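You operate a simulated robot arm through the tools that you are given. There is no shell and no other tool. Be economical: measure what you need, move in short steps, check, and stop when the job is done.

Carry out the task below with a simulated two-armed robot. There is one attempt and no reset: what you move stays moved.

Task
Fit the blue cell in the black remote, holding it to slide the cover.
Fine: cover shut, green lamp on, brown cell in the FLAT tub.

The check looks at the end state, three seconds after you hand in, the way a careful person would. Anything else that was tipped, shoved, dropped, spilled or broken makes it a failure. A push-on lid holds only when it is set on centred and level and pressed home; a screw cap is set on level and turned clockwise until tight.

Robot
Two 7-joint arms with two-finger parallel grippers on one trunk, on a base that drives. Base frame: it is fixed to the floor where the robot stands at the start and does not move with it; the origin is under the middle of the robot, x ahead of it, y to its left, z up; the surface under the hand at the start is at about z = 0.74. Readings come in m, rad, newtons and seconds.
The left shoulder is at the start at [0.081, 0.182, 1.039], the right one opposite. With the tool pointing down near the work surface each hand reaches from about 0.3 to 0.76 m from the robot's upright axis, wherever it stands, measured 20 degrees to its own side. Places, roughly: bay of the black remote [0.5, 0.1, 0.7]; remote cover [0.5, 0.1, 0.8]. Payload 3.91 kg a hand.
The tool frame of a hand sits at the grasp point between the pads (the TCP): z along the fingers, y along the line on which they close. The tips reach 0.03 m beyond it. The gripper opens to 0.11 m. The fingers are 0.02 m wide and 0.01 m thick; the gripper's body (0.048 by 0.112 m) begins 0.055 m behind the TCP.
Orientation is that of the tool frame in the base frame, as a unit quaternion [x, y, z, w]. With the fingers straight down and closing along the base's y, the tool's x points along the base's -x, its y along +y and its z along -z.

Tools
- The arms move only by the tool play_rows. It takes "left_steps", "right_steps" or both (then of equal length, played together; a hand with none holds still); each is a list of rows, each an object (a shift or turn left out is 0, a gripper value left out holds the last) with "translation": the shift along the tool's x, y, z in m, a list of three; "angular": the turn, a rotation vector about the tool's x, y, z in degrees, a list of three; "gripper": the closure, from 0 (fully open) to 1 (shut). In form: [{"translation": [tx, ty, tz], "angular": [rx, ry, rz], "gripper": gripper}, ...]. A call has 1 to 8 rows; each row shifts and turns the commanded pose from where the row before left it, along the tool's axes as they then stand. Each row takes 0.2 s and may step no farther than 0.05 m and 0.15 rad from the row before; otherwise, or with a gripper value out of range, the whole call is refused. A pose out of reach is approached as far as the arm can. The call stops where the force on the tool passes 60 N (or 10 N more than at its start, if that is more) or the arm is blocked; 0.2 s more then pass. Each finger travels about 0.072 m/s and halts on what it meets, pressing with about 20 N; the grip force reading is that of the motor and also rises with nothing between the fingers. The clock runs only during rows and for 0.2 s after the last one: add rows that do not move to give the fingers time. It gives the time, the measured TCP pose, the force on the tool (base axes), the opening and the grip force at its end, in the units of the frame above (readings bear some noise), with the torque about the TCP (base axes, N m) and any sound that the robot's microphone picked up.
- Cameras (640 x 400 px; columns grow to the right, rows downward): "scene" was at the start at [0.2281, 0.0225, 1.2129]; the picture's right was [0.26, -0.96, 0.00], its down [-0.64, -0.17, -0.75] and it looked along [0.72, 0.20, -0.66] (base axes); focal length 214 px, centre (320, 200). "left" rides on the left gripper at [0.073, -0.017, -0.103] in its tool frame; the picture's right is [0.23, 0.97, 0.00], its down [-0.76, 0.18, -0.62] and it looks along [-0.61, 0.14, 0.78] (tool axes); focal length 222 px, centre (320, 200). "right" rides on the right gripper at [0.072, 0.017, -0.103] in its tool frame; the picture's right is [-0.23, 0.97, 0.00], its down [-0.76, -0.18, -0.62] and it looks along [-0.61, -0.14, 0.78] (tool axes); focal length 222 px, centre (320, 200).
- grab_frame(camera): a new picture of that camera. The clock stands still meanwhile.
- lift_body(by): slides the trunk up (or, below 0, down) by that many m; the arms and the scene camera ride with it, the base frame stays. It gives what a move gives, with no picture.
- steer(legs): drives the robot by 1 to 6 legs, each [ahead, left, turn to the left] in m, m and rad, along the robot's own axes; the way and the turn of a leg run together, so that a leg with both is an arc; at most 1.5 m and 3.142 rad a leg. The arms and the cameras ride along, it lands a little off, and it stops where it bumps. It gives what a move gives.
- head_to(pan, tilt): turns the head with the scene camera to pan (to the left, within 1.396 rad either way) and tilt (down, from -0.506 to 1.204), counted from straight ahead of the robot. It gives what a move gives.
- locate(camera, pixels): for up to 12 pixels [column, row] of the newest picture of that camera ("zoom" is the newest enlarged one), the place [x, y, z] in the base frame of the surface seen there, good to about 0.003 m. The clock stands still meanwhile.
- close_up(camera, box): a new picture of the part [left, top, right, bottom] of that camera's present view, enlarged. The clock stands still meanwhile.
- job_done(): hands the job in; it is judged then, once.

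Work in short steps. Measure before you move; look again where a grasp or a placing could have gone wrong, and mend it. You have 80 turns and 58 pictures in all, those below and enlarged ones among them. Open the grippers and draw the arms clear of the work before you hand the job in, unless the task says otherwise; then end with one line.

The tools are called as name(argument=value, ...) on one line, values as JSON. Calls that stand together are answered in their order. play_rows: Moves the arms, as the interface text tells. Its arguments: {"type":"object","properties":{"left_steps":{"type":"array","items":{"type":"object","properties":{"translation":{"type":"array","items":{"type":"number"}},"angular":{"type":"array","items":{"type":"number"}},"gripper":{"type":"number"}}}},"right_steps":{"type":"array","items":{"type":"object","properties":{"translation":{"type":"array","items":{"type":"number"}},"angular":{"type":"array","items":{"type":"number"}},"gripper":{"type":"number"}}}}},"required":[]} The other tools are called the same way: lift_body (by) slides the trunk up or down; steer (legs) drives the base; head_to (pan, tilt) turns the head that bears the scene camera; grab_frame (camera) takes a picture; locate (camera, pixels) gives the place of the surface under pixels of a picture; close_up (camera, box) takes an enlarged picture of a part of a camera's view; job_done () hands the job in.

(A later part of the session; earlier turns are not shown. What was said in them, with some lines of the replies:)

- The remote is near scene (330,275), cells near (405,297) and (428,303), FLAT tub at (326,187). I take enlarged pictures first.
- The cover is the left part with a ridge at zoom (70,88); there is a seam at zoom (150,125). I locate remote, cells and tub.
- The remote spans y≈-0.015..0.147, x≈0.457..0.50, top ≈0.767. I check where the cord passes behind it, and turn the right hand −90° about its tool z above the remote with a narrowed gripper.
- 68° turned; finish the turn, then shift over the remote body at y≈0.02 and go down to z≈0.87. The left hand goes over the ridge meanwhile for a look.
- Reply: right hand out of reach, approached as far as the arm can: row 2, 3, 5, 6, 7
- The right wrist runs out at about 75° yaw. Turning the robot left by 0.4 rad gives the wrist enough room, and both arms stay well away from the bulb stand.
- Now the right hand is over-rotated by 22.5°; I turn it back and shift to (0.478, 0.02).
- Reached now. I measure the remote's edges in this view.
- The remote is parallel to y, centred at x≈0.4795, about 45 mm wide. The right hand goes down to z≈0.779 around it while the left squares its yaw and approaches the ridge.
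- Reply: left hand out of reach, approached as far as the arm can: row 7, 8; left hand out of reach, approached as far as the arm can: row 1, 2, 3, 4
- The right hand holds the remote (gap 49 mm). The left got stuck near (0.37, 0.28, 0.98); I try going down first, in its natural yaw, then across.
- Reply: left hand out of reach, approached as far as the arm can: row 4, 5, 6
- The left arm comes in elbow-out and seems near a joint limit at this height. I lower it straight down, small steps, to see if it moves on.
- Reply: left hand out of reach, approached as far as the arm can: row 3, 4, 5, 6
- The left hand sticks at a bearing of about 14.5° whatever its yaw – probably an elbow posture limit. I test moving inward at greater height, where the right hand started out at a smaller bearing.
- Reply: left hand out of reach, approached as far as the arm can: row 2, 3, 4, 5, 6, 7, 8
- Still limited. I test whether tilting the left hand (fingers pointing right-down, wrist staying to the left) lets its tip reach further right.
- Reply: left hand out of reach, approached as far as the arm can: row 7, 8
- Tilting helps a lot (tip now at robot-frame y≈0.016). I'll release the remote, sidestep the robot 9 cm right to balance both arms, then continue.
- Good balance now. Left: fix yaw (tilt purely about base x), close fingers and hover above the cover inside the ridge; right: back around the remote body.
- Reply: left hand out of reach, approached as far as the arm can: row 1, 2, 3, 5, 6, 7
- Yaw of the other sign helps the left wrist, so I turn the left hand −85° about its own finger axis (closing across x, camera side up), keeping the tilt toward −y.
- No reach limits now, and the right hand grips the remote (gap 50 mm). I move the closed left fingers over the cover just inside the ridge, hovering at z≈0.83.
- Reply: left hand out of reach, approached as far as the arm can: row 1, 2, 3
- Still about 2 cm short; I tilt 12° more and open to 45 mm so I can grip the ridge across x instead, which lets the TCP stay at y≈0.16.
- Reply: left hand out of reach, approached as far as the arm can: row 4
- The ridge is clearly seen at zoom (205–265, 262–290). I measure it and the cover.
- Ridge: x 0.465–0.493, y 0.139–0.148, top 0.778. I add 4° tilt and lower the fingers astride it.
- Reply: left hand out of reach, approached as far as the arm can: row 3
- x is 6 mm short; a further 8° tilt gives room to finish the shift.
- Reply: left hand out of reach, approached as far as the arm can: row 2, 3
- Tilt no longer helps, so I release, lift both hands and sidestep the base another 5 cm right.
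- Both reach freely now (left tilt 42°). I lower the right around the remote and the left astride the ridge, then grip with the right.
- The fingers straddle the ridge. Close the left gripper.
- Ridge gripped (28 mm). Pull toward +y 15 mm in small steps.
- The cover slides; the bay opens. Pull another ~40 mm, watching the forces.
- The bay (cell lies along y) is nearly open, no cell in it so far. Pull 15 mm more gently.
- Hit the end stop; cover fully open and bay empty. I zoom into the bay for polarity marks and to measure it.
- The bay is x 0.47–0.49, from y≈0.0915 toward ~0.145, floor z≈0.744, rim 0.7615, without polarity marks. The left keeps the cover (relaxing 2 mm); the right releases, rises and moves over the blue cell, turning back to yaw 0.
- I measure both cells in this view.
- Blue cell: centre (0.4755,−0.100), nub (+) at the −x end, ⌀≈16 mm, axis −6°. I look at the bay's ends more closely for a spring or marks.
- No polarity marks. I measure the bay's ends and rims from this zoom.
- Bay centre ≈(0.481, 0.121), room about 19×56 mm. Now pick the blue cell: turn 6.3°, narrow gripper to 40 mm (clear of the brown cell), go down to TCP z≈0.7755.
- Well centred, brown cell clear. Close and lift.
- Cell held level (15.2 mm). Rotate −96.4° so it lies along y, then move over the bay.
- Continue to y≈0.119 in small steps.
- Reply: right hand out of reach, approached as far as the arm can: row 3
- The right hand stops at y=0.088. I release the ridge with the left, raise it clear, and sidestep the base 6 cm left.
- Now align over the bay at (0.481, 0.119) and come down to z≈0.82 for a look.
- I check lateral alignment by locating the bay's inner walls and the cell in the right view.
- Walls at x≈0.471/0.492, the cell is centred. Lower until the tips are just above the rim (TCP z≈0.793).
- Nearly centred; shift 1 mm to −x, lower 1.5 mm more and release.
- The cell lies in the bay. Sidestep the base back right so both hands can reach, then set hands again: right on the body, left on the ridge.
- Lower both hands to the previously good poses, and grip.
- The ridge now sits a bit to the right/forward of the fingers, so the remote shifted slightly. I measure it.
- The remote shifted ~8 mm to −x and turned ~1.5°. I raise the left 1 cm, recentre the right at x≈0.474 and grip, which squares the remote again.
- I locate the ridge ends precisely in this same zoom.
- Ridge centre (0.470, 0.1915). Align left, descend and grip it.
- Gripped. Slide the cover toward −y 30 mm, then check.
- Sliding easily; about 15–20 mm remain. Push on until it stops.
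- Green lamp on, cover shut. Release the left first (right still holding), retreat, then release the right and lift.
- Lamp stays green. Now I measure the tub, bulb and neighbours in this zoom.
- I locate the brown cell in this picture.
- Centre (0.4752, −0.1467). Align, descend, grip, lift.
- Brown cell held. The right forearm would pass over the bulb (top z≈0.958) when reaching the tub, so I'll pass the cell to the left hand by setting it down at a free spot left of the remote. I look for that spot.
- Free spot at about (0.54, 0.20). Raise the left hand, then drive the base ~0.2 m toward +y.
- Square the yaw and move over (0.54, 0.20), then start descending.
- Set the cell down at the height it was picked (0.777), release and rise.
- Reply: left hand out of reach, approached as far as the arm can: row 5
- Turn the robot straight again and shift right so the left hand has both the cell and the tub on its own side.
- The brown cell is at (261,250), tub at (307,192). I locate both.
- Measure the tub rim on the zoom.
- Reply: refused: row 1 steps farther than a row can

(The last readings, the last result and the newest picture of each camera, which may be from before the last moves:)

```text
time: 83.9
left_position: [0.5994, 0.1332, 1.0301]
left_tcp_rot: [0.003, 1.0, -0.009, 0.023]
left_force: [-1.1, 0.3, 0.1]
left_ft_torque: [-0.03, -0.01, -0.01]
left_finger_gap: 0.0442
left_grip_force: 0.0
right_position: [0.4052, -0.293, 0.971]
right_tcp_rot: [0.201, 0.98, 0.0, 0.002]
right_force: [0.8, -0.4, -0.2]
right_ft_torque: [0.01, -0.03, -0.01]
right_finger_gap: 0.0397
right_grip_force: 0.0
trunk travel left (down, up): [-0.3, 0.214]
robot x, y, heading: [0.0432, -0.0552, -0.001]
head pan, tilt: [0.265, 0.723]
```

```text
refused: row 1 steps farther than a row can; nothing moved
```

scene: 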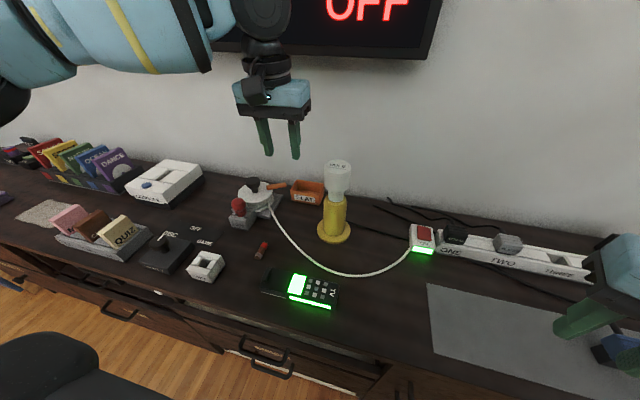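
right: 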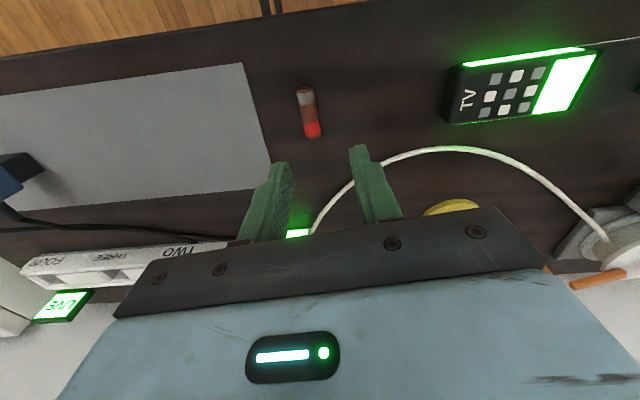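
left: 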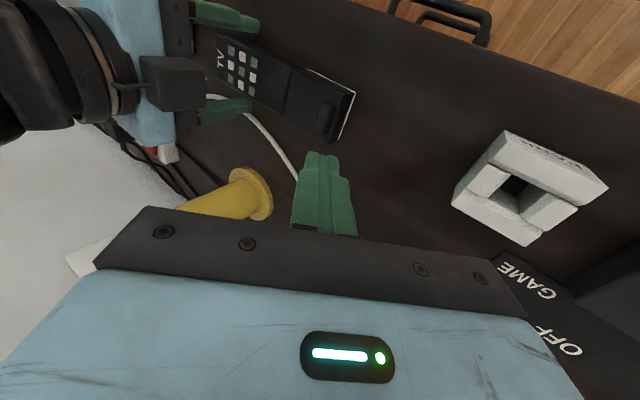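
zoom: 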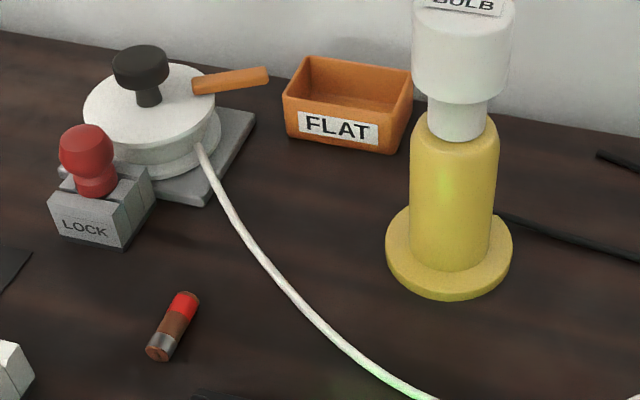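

Tub: x 0.754–0.815, y 0.103–0.198, rim 0.783. Now bring the left hand over the cell at (0.541, 0.197) and down to z≈0.85.

play_rows(left_steps=[{"translation": [0.02, 0.021, 0], "angular": [-1, 2.6, 0]}, {"translation": [0.019, 0.021, 0.03]}, {"translation": [0.019, 0.022, 0.03]}, {"translation": [0, 0, 0.04]}, {"translation": [0, 0, 0.04]}, {"translation": [0, 0, 0.035]}, {}])

close_up(camera="left", box=[200, 60, 440, 210])

```text
time: 85.5
left_position: [0.5424, 0.1976, 0.8522]
left_tcp_rot: [0.002, 1.0, 0.0, 0.001]
left_force: [0.0, -0.5, 0.9]
left_ft_torque: [-0.02, -0.02, -0.01]
left_finger_gap: 0.0442
left_grip_force: 0.0
right_position: [0.4045, -0.2935, 0.9716]
right_tcp_rot: [0.199, 0.98, 0.001, 0.002]
right_force: [-0.2, -0.8, 0.8]
right_ft_torque: [-0.02, 0.0, 0.02]
right_finger_gap: 0.0394
right_grip_force: 0.1
trunk travel left (down, up): [-0.3, 0.214]
robot x, y, heading: [0.0356, -0.0514, -0.006]
head pan, tilt: [0.265, 0.723]
```

```text
2.67 times, centred on (320, 135) of left
```

zoom: 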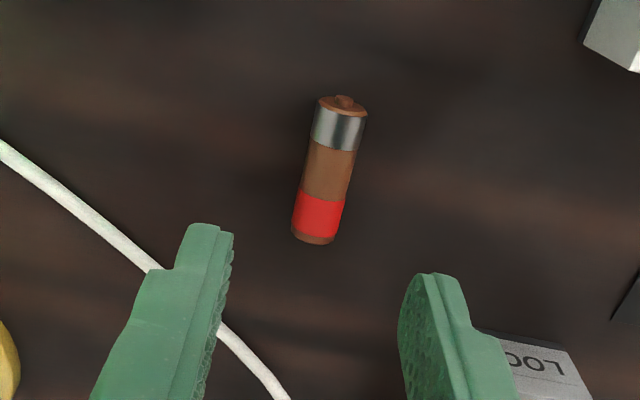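

locate(camera="zoom", pixels=[[339, 115], [328, 170], [318, 230]])

```text
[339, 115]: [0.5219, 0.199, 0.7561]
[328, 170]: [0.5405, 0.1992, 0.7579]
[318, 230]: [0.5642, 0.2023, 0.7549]
```

Centre ≈(0.542, 0.200). Shift 2 mm, descend to 0.776, grip and lift high.

play_rows(left_steps=[{"translation": [0, 0.002, 0.04]}, {"translation": [0, 0, 0.036]}, {"gripper": 0.75}, {"gripper": 0.85}, {"gripper": 0.95}, {}, {"translation": [0, 0, -0.04]}, {"translation": [0, 0, -0.045]}])

play_rows(left_steps=[{"translation": [0, 0, -0.045], "angular": [0, 0, -8.4]}, {"translation": [0, 0, -0.045], "angular": [0, 0, -8.4]}, {"angular": [0, 0, -8.4]}, {"angular": [0, 0, -8.4]}, {"angular": [0, 0, -8.4]}, {"angular": [0, 0, -8.4]}, {"angular": [0, 0, -8.4]}, {"angular": [0, 0, -8.4]}])

```text
time: 87.3
left_position: [0.5427, 0.1984, 0.8627]
left_tcp_rot: [0.002, 1.0, -0.001, 0.0]
left_force: [0.0, 0.3, -0.2]
left_ft_torque: [0.01, 0.02, 0.01]
left_finger_gap: 0.0152
left_grip_force: 20.1
right_position: [0.404, -0.2931, 0.9698]
right_tcp_rot: [0.2, 0.98, 0.001, 0.002]
right_force: [-0.2, 0.3, 0.3]
right_ft_torque: [-0.02, 0.01, -0.03]
right_finger_gap: 0.0394
right_grip_force: 0.1
trunk travel left (down, up): [-0.3, 0.214]
robot x, y, heading: [0.0354, -0.0559, -0.002]
head pan, tilt: [0.265, 0.723]
```

```text
time: 89.1
left_position: [0.5427, 0.199, 0.9522]
left_tcp_rot: [-0.552, 0.834, -0.001, 0.0]
left_force: [-0.2, 0.0, -0.3]
left_ft_torque: [0.0, -0.01, 0.03]
left_finger_gap: 0.0152
left_grip_force: 20.1
right_position: [0.4052, -0.2932, 0.9709]
right_tcp_rot: [0.199, 0.98, 0.0, 0.002]
right_force: [0.1, -0.5, 0.4]
right_ft_torque: [-0.05, 0.0, 0.02]
right_finger_gap: 0.0394
right_grip_force: 0.0
trunk travel left (down, up): [-0.3, 0.214]
robot x, y, heading: [0.0404, -0.0558, -0.001]
head pan, tilt: [0.265, 0.723]
```

Finish the turn and advance toward the tub at z≈0.95.

play_rows(left_steps=[{"angular": [0, 0, -7.6]}, {"angular": [0, 0, -7.6]}, {"angular": [0, 0, -7.6]}, {"translation": [0.005, -0.045, 0]}, {"translation": [0.01, -0.045, 0]}, {"translation": [0.01, -0.045, 0]}, {"translation": [0.012, -0.045, 0]}, {"translation": [0.012, -0.045, 0]}])

```text
time: 90.9
left_position: [0.654, 0.1791, 0.9532]
left_tcp_rot: [-0.707, 0.708, -0.002, 0.0]
left_force: [-1.5, 0.6, 0.1]
left_ft_torque: [-0.02, 0.0, -0.01]
left_finger_gap: 0.0153
left_grip_force: 19.9
left hand out of reach, approached as far as the arm can: row 6, 7, 8
right_position: [0.4053, -0.2926, 0.9718]
right_tcp_rot: [0.201, 0.98, 0.0, 0.002]
right_force: [0.2, -0.6, -0.3]
right_ft_torque: [0.01, -0.03, -0.01]
right_finger_gap: 0.0398
right_grip_force: 0.0
trunk travel left (down, up): [-0.3, 0.214]
robot x, y, heading: [0.0372, -0.0534, -0.005]
head pan, tilt: [0.265, 0.723]
```

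The reach ends at r≈0.66 at this height. Raise the trunk 8 cm and drive 5 cm closer, 4 cm right.

lift_body(by=0.08)

steer(legs=[[0.05, -0.04, 0]])

```text
time: 92.1
left_position: [0.6508, 0.1812, 1.0613]
left_tcp_rot: [-0.706, 0.707, -0.021, 0.02]
left_force: [-0.5, 0.4, -1.0]
left_ft_torque: [0.0, 0.0, 0.02]
left_finger_gap: 0.015
left_grip_force: 20.5
right_position: [0.4044, -0.2928, 1.051]
right_tcp_rot: [0.2, 0.98, 0.0, 0.001]
right_force: [0.5, 0.2, -0.3]
right_ft_torque: [0.0, -0.01, 0.02]
right_finger_gap: 0.0395
right_grip_force: 0.1
trunk travel left (down, up): [-0.38, 0.134]
robot x, y, heading: [0.0405, -0.0516, -0.003]
head pan, tilt: [0.265, 0.723]
```

```text
time: 93.1
left_position: [0.6995, 0.1424, 1.0621]
left_tcp_rot: [-0.707, 0.707, -0.021, 0.02]
left_force: [0.7, -0.4, -1.0]
left_ft_torque: [0.04, 0.05, 0.03]
left_finger_gap: 0.0149
left_grip_force: 19.9
right_position: [0.4542, -0.332, 1.0506]
right_tcp_rot: [0.2, 0.98, 0.001, 0.002]
right_force: [1.2, 0.8, 0.9]
right_ft_torque: [-0.03, -0.02, -0.02]
right_finger_gap: 0.0396
right_grip_force: 0.0
trunk travel left (down, up): [-0.38, 0.134]
robot x, y, heading: [0.0875, -0.0921, -0.002]
head pan, tilt: [0.265, 0.723]
```

No bump. Descend to ~0.97, then go forward to x≈0.785.

play_rows(left_steps=[{"translation": [-0.003, 0, 0.045]}, {"translation": [-0.003, 0, 0.045]}, {"translation": [-0.001, -0.03, 0]}, {"translation": [0, -0.03, 0]}, {"translation": [0, -0.021, 0]}, {}])

```text
time: 94.5
left_position: [0.7226, 0.1539, 0.9694]
left_tcp_rot: [-0.707, 0.707, -0.021, 0.02]
left_force: [-0.7, 0.2, 0.3]
left_ft_torque: [0.04, -0.03, -0.02]
left_finger_gap: 0.0151
left_grip_force: 20.3
left hand out of reach, approached as far as the arm can: row 3, 4, 5
right_position: [0.454, -0.3311, 1.0512]
right_tcp_rot: [0.201, 0.98, 0.0, 0.001]
right_force: [0.1, -1.8, -0.3]
right_ft_torque: [-0.01, 0.0, -0.02]
right_finger_gap: 0.0396
right_grip_force: 0.2
trunk travel left (down, up): [-0.38, 0.134]
robot x, y, heading: [0.0848, -0.0928, -0.0]
head pan, tilt: [0.265, 0.723]
```

Lower reach is longer, so go diagonally down and forward.

play_rows(left_steps=[{"translation": [0.002, -0.012, 0.015]}, {"translation": [0.002, -0.013, 0.015]}, {"translation": [0, -0.014, 0.015]}, {"translation": [0, -0.014, 0.015]}])

```text
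time: 95.5
left_position: [0.7209, 0.1544, 0.9701]
left_tcp_rot: [0.707, -0.707, 0.022, -0.02]
left_force: [0.1, -0.4, 0.6]
left_ft_torque: [-0.01, 0.0, -0.04]
left_finger_gap: 0.0152
left_grip_force: 20.1
left hand out of reach, approached as far as the arm can: row 1, 2, 3, 4
right_position: [0.4548, -0.3317, 1.0507]
right_tcp_rot: [0.2, 0.98, 0.001, 0.002]
right_force: [-0.2, -0.3, 0.0]
right_ft_torque: [-0.03, 0.01, -0.01]
right_finger_gap: 0.0399
right_grip_force: 0.1
trunk travel left (down, up): [-0.38, 0.134]
robot x, y, heading: [0.0873, -0.0914, 0.002]
head pan, tilt: [0.265, 0.723]
```

Not an extension limit alone; I tilt the fingers 25° forward, which lets the tip advance without the wrist.

play_rows(left_steps=[{"angular": [8.3, 0, 0]}, {"angular": [8.3, 0, 0]}, {"angular": [8.3, 0, 0]}, {"translation": [-0.002, -0.0282, 0.015]}, {"translation": [-0.002, -0.0282, 0.015]}, {}])

```text
time: 96.9
left_position: [0.7853, 0.1582, 0.9697]
left_tcp_rot: [-0.686, 0.686, -0.173, 0.172]
left_force: [0.0, 0.1, 0.0]
left_ft_torque: [-0.01, 0.01, 0.0]
left_finger_gap: 0.0152
left_grip_force: 19.8
right_position: [0.4549, -0.3331, 1.0526]
right_tcp_rot: [0.2, 0.98, 0.001, 0.002]
right_force: [0.0, -0.1, 0.1]
right_ft_torque: [-0.04, 0.01, -0.01]
right_finger_gap: 0.0395
right_grip_force: 0.1
trunk travel left (down, up): [-0.38, 0.134]
robot x, y, heading: [0.084, -0.0983, -0.001]
head pan, tilt: [0.265, 0.723]
```

Reached. The cell sits 13 mm ahead of the TCP, so I aim for TCP (0.773, 0.162) and descend to ~0.87, then look.

play_rows(left_steps=[{"translation": [-0.004, 0.0106, -0.0056]}, {"translation": [0, 0.0165, 0.0309]}, {"translation": [0, 0.0165, 0.0309]}, {"translation": [0, 0.014, 0.0265]}, {}])

close_up(camera="scene", box=[220, 140, 380, 240])

close_up(camera="left", box=[200, 60, 440, 210])

```text
time: 98.1
left_position: [0.7737, 0.1619, 0.8662]
left_tcp_rot: [-0.685, 0.686, -0.173, 0.171]
left_force: [0.1, 0.9, 0.0]
left_ft_torque: [0.0, -0.04, 0.0]
left_finger_gap: 0.0154
left_grip_force: 19.7
right_position: [0.4535, -0.3329, 1.0522]
right_tcp_rot: [0.2, 0.98, 0.001, 0.002]
right_force: [0.8, -0.4, -0.5]
right_ft_torque: [0.0, 0.01, -0.01]
right_finger_gap: 0.0396
right_grip_force: 0.1
trunk travel left (down, up): [-0.38, 0.134]
robot x, y, heading: [0.0906, -0.0921, -0.001]
head pan, tilt: [0.265, 0.723]
```

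```text
4.00 times, centred on (300, 190) of scene
```

zoom: 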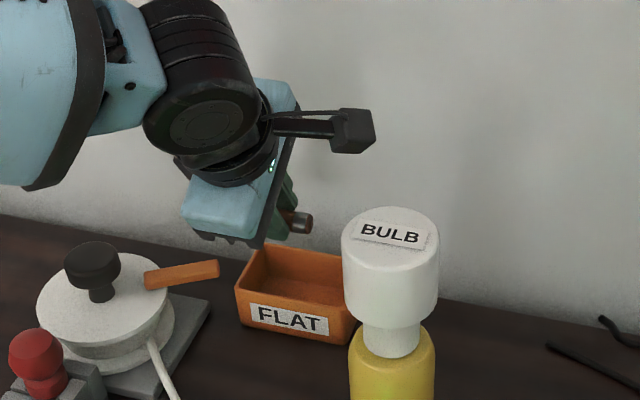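

```text
2.67 times, centred on (320, 135) of left
```

zoom: 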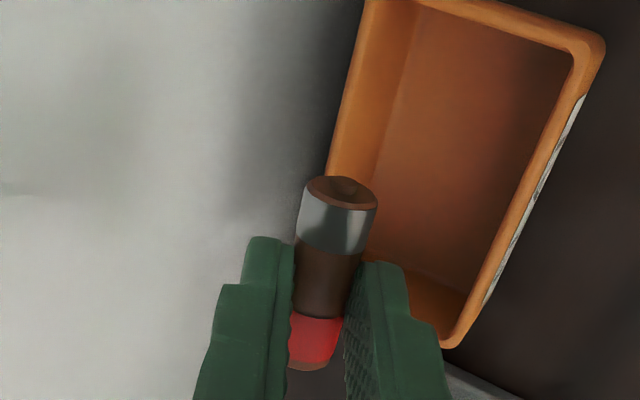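

I verify with locate: tub corners and the cell in the left view.

locate(camera="zoom", pixels=[[335, 225], [330, 265], [595, 45], [450, 340], [335, 165], [372, 5], [470, 150], [430, 290]])

```text
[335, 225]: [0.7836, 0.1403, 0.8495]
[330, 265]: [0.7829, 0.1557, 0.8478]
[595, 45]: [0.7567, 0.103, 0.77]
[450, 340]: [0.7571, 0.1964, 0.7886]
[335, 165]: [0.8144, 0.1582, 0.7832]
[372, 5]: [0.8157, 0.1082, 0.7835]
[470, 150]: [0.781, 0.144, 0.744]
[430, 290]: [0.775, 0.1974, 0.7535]
```

The cell is over the tub's middle. Lower 5 cm and release gently to a 30 mm gap, then rise.

play_rows(left_steps=[{"translation": [0, 0.012, 0.0225]}, {"translation": [0, 0.0115, 0.0218]}, {}, {"gripper": 0.8}, {"gripper": 0.73}, {}, {"translation": [0, -0.0165, -0.0309]}, {"translation": [0, -0.0165, -0.0309]}])

close_up(camera="left", box=[200, 60, 440, 210])

```text
time: 99.9
left_position: [0.7743, 0.1623, 0.8892]
left_tcp_rot: [0.686, -0.686, 0.173, -0.172]
left_force: [0.1, 0.7, -0.3]
left_ft_torque: [-0.01, -0.06, 0.01]
left_finger_gap: 0.0298
left_grip_force: 0.1
right_position: [0.4533, -0.332, 1.051]
right_tcp_rot: [0.201, 0.98, 0.001, 0.002]
right_force: [0.0, 0.7, -0.1]
right_ft_torque: [0.01, 0.01, -0.01]
right_finger_gap: 0.0397
right_grip_force: 0.1
trunk travel left (down, up): [-0.38, 0.134]
robot x, y, heading: [0.0883, -0.0954, 0.001]
head pan, tilt: [0.265, 0.723]
```

```text
2.67 times, centred on (320, 135) of left
```

zoom: 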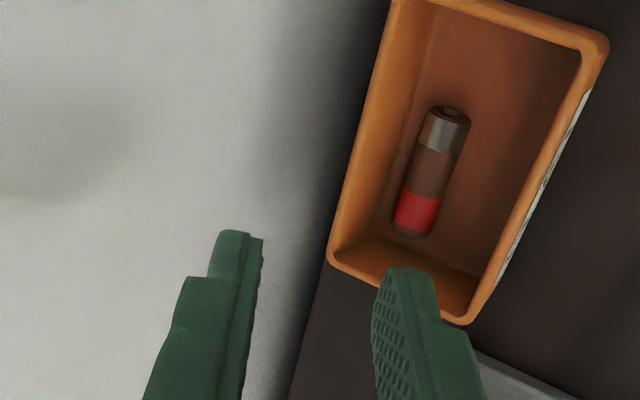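

The brown cell lies in the tub. Raise the left hand, open the grippers, and back the robot off.

play_rows(left_steps=[{"translation": [0, -0.0188, -0.0353]}, {"translation": [0, -0.0188, -0.0353]}, {"translation": [0, -0.0188, -0.0353]}, {"translation": [0, -0.0188, -0.0353]}, {"gripper": 0.2}, {}], right_steps=[{}, {}, {}, {}, {"gripper": 0.2}, {}])

steer(legs=[[-0.2, 0, 0]])

grab_frame(camera="scene")

```text
time: 101.3
left_position: [0.7741, 0.1613, 1.0502]
left_tcp_rot: [-0.685, 0.686, -0.173, 0.171]
left_force: [0.1, 0.2, 0.6]
left_ft_torque: [0.01, 0.01, 0.01]
left_finger_gap: 0.088
left_grip_force: 0.0
right_position: [0.455, -0.3319, 1.0502]
right_tcp_rot: [0.2, 0.98, 0.0, 0.002]
right_force: [-0.4, 0.1, 0.3]
right_ft_torque: [-0.04, -0.01, -0.01]
right_finger_gap: 0.0879
right_grip_force: 0.2
trunk travel left (down, up): [-0.38, 0.134]
robot x, y, heading: [0.086, -0.0904, -0.001]
head pan, tilt: [0.265, 0.723]
```

```text
time: 102.9
left_position: [0.5731, 0.163, 1.0483]
left_tcp_rot: [0.686, -0.685, 0.173, -0.172]
left_force: [-0.2, 0.1, 0.1]
left_ft_torque: [0.0, -0.02, 0.0]
left_finger_gap: 0.0882
left_grip_force: 0.1
right_position: [0.2545, -0.3307, 1.051]
right_tcp_rot: [0.199, 0.98, 0.001, 0.002]
right_force: [0.2, 0.4, -0.2]
right_ft_torque: [0.03, -0.02, 0.0]
right_finger_gap: 0.088
right_grip_force: 0.1
trunk travel left (down, up): [-0.38, 0.134]
robot x, y, heading: [-0.1134, -0.0922, -0.002]
head pan, tilt: [0.265, 0.723]
```

```text
5 pictures are left
```

scene: 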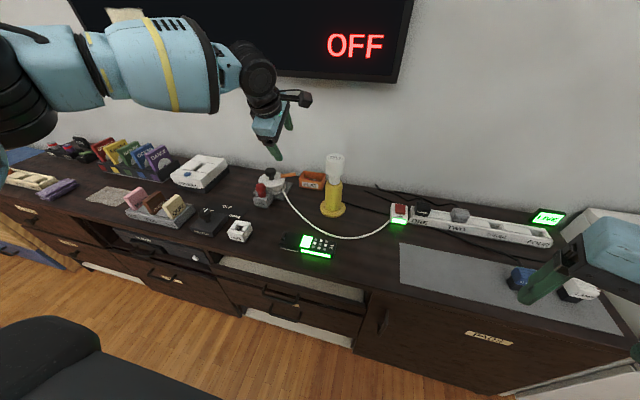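

Everything stands as it should; a last close look at the remote cover.

close_up(camera="scene", box=[260, 160, 360, 265])

```text
3.81 times, centred on (310, 212) of scene
```

zoom: 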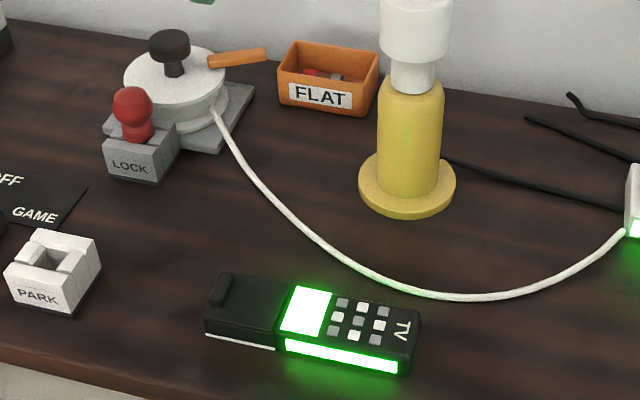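

The cover is shut, the lamp is green and the brown cell is in the FLAT tub; both grippers are open and clear, so I hand in.

job_done()

```text
The job is handed in.
```

I fitted the blue cell in the black remote and slid the cover shut. The green lamp is on, and the brown cell is in the FLAT tub. The remote itself ended up about 8 mm nearer the robot than where it started; nothing else on the desk looked disturbed in the last picture.
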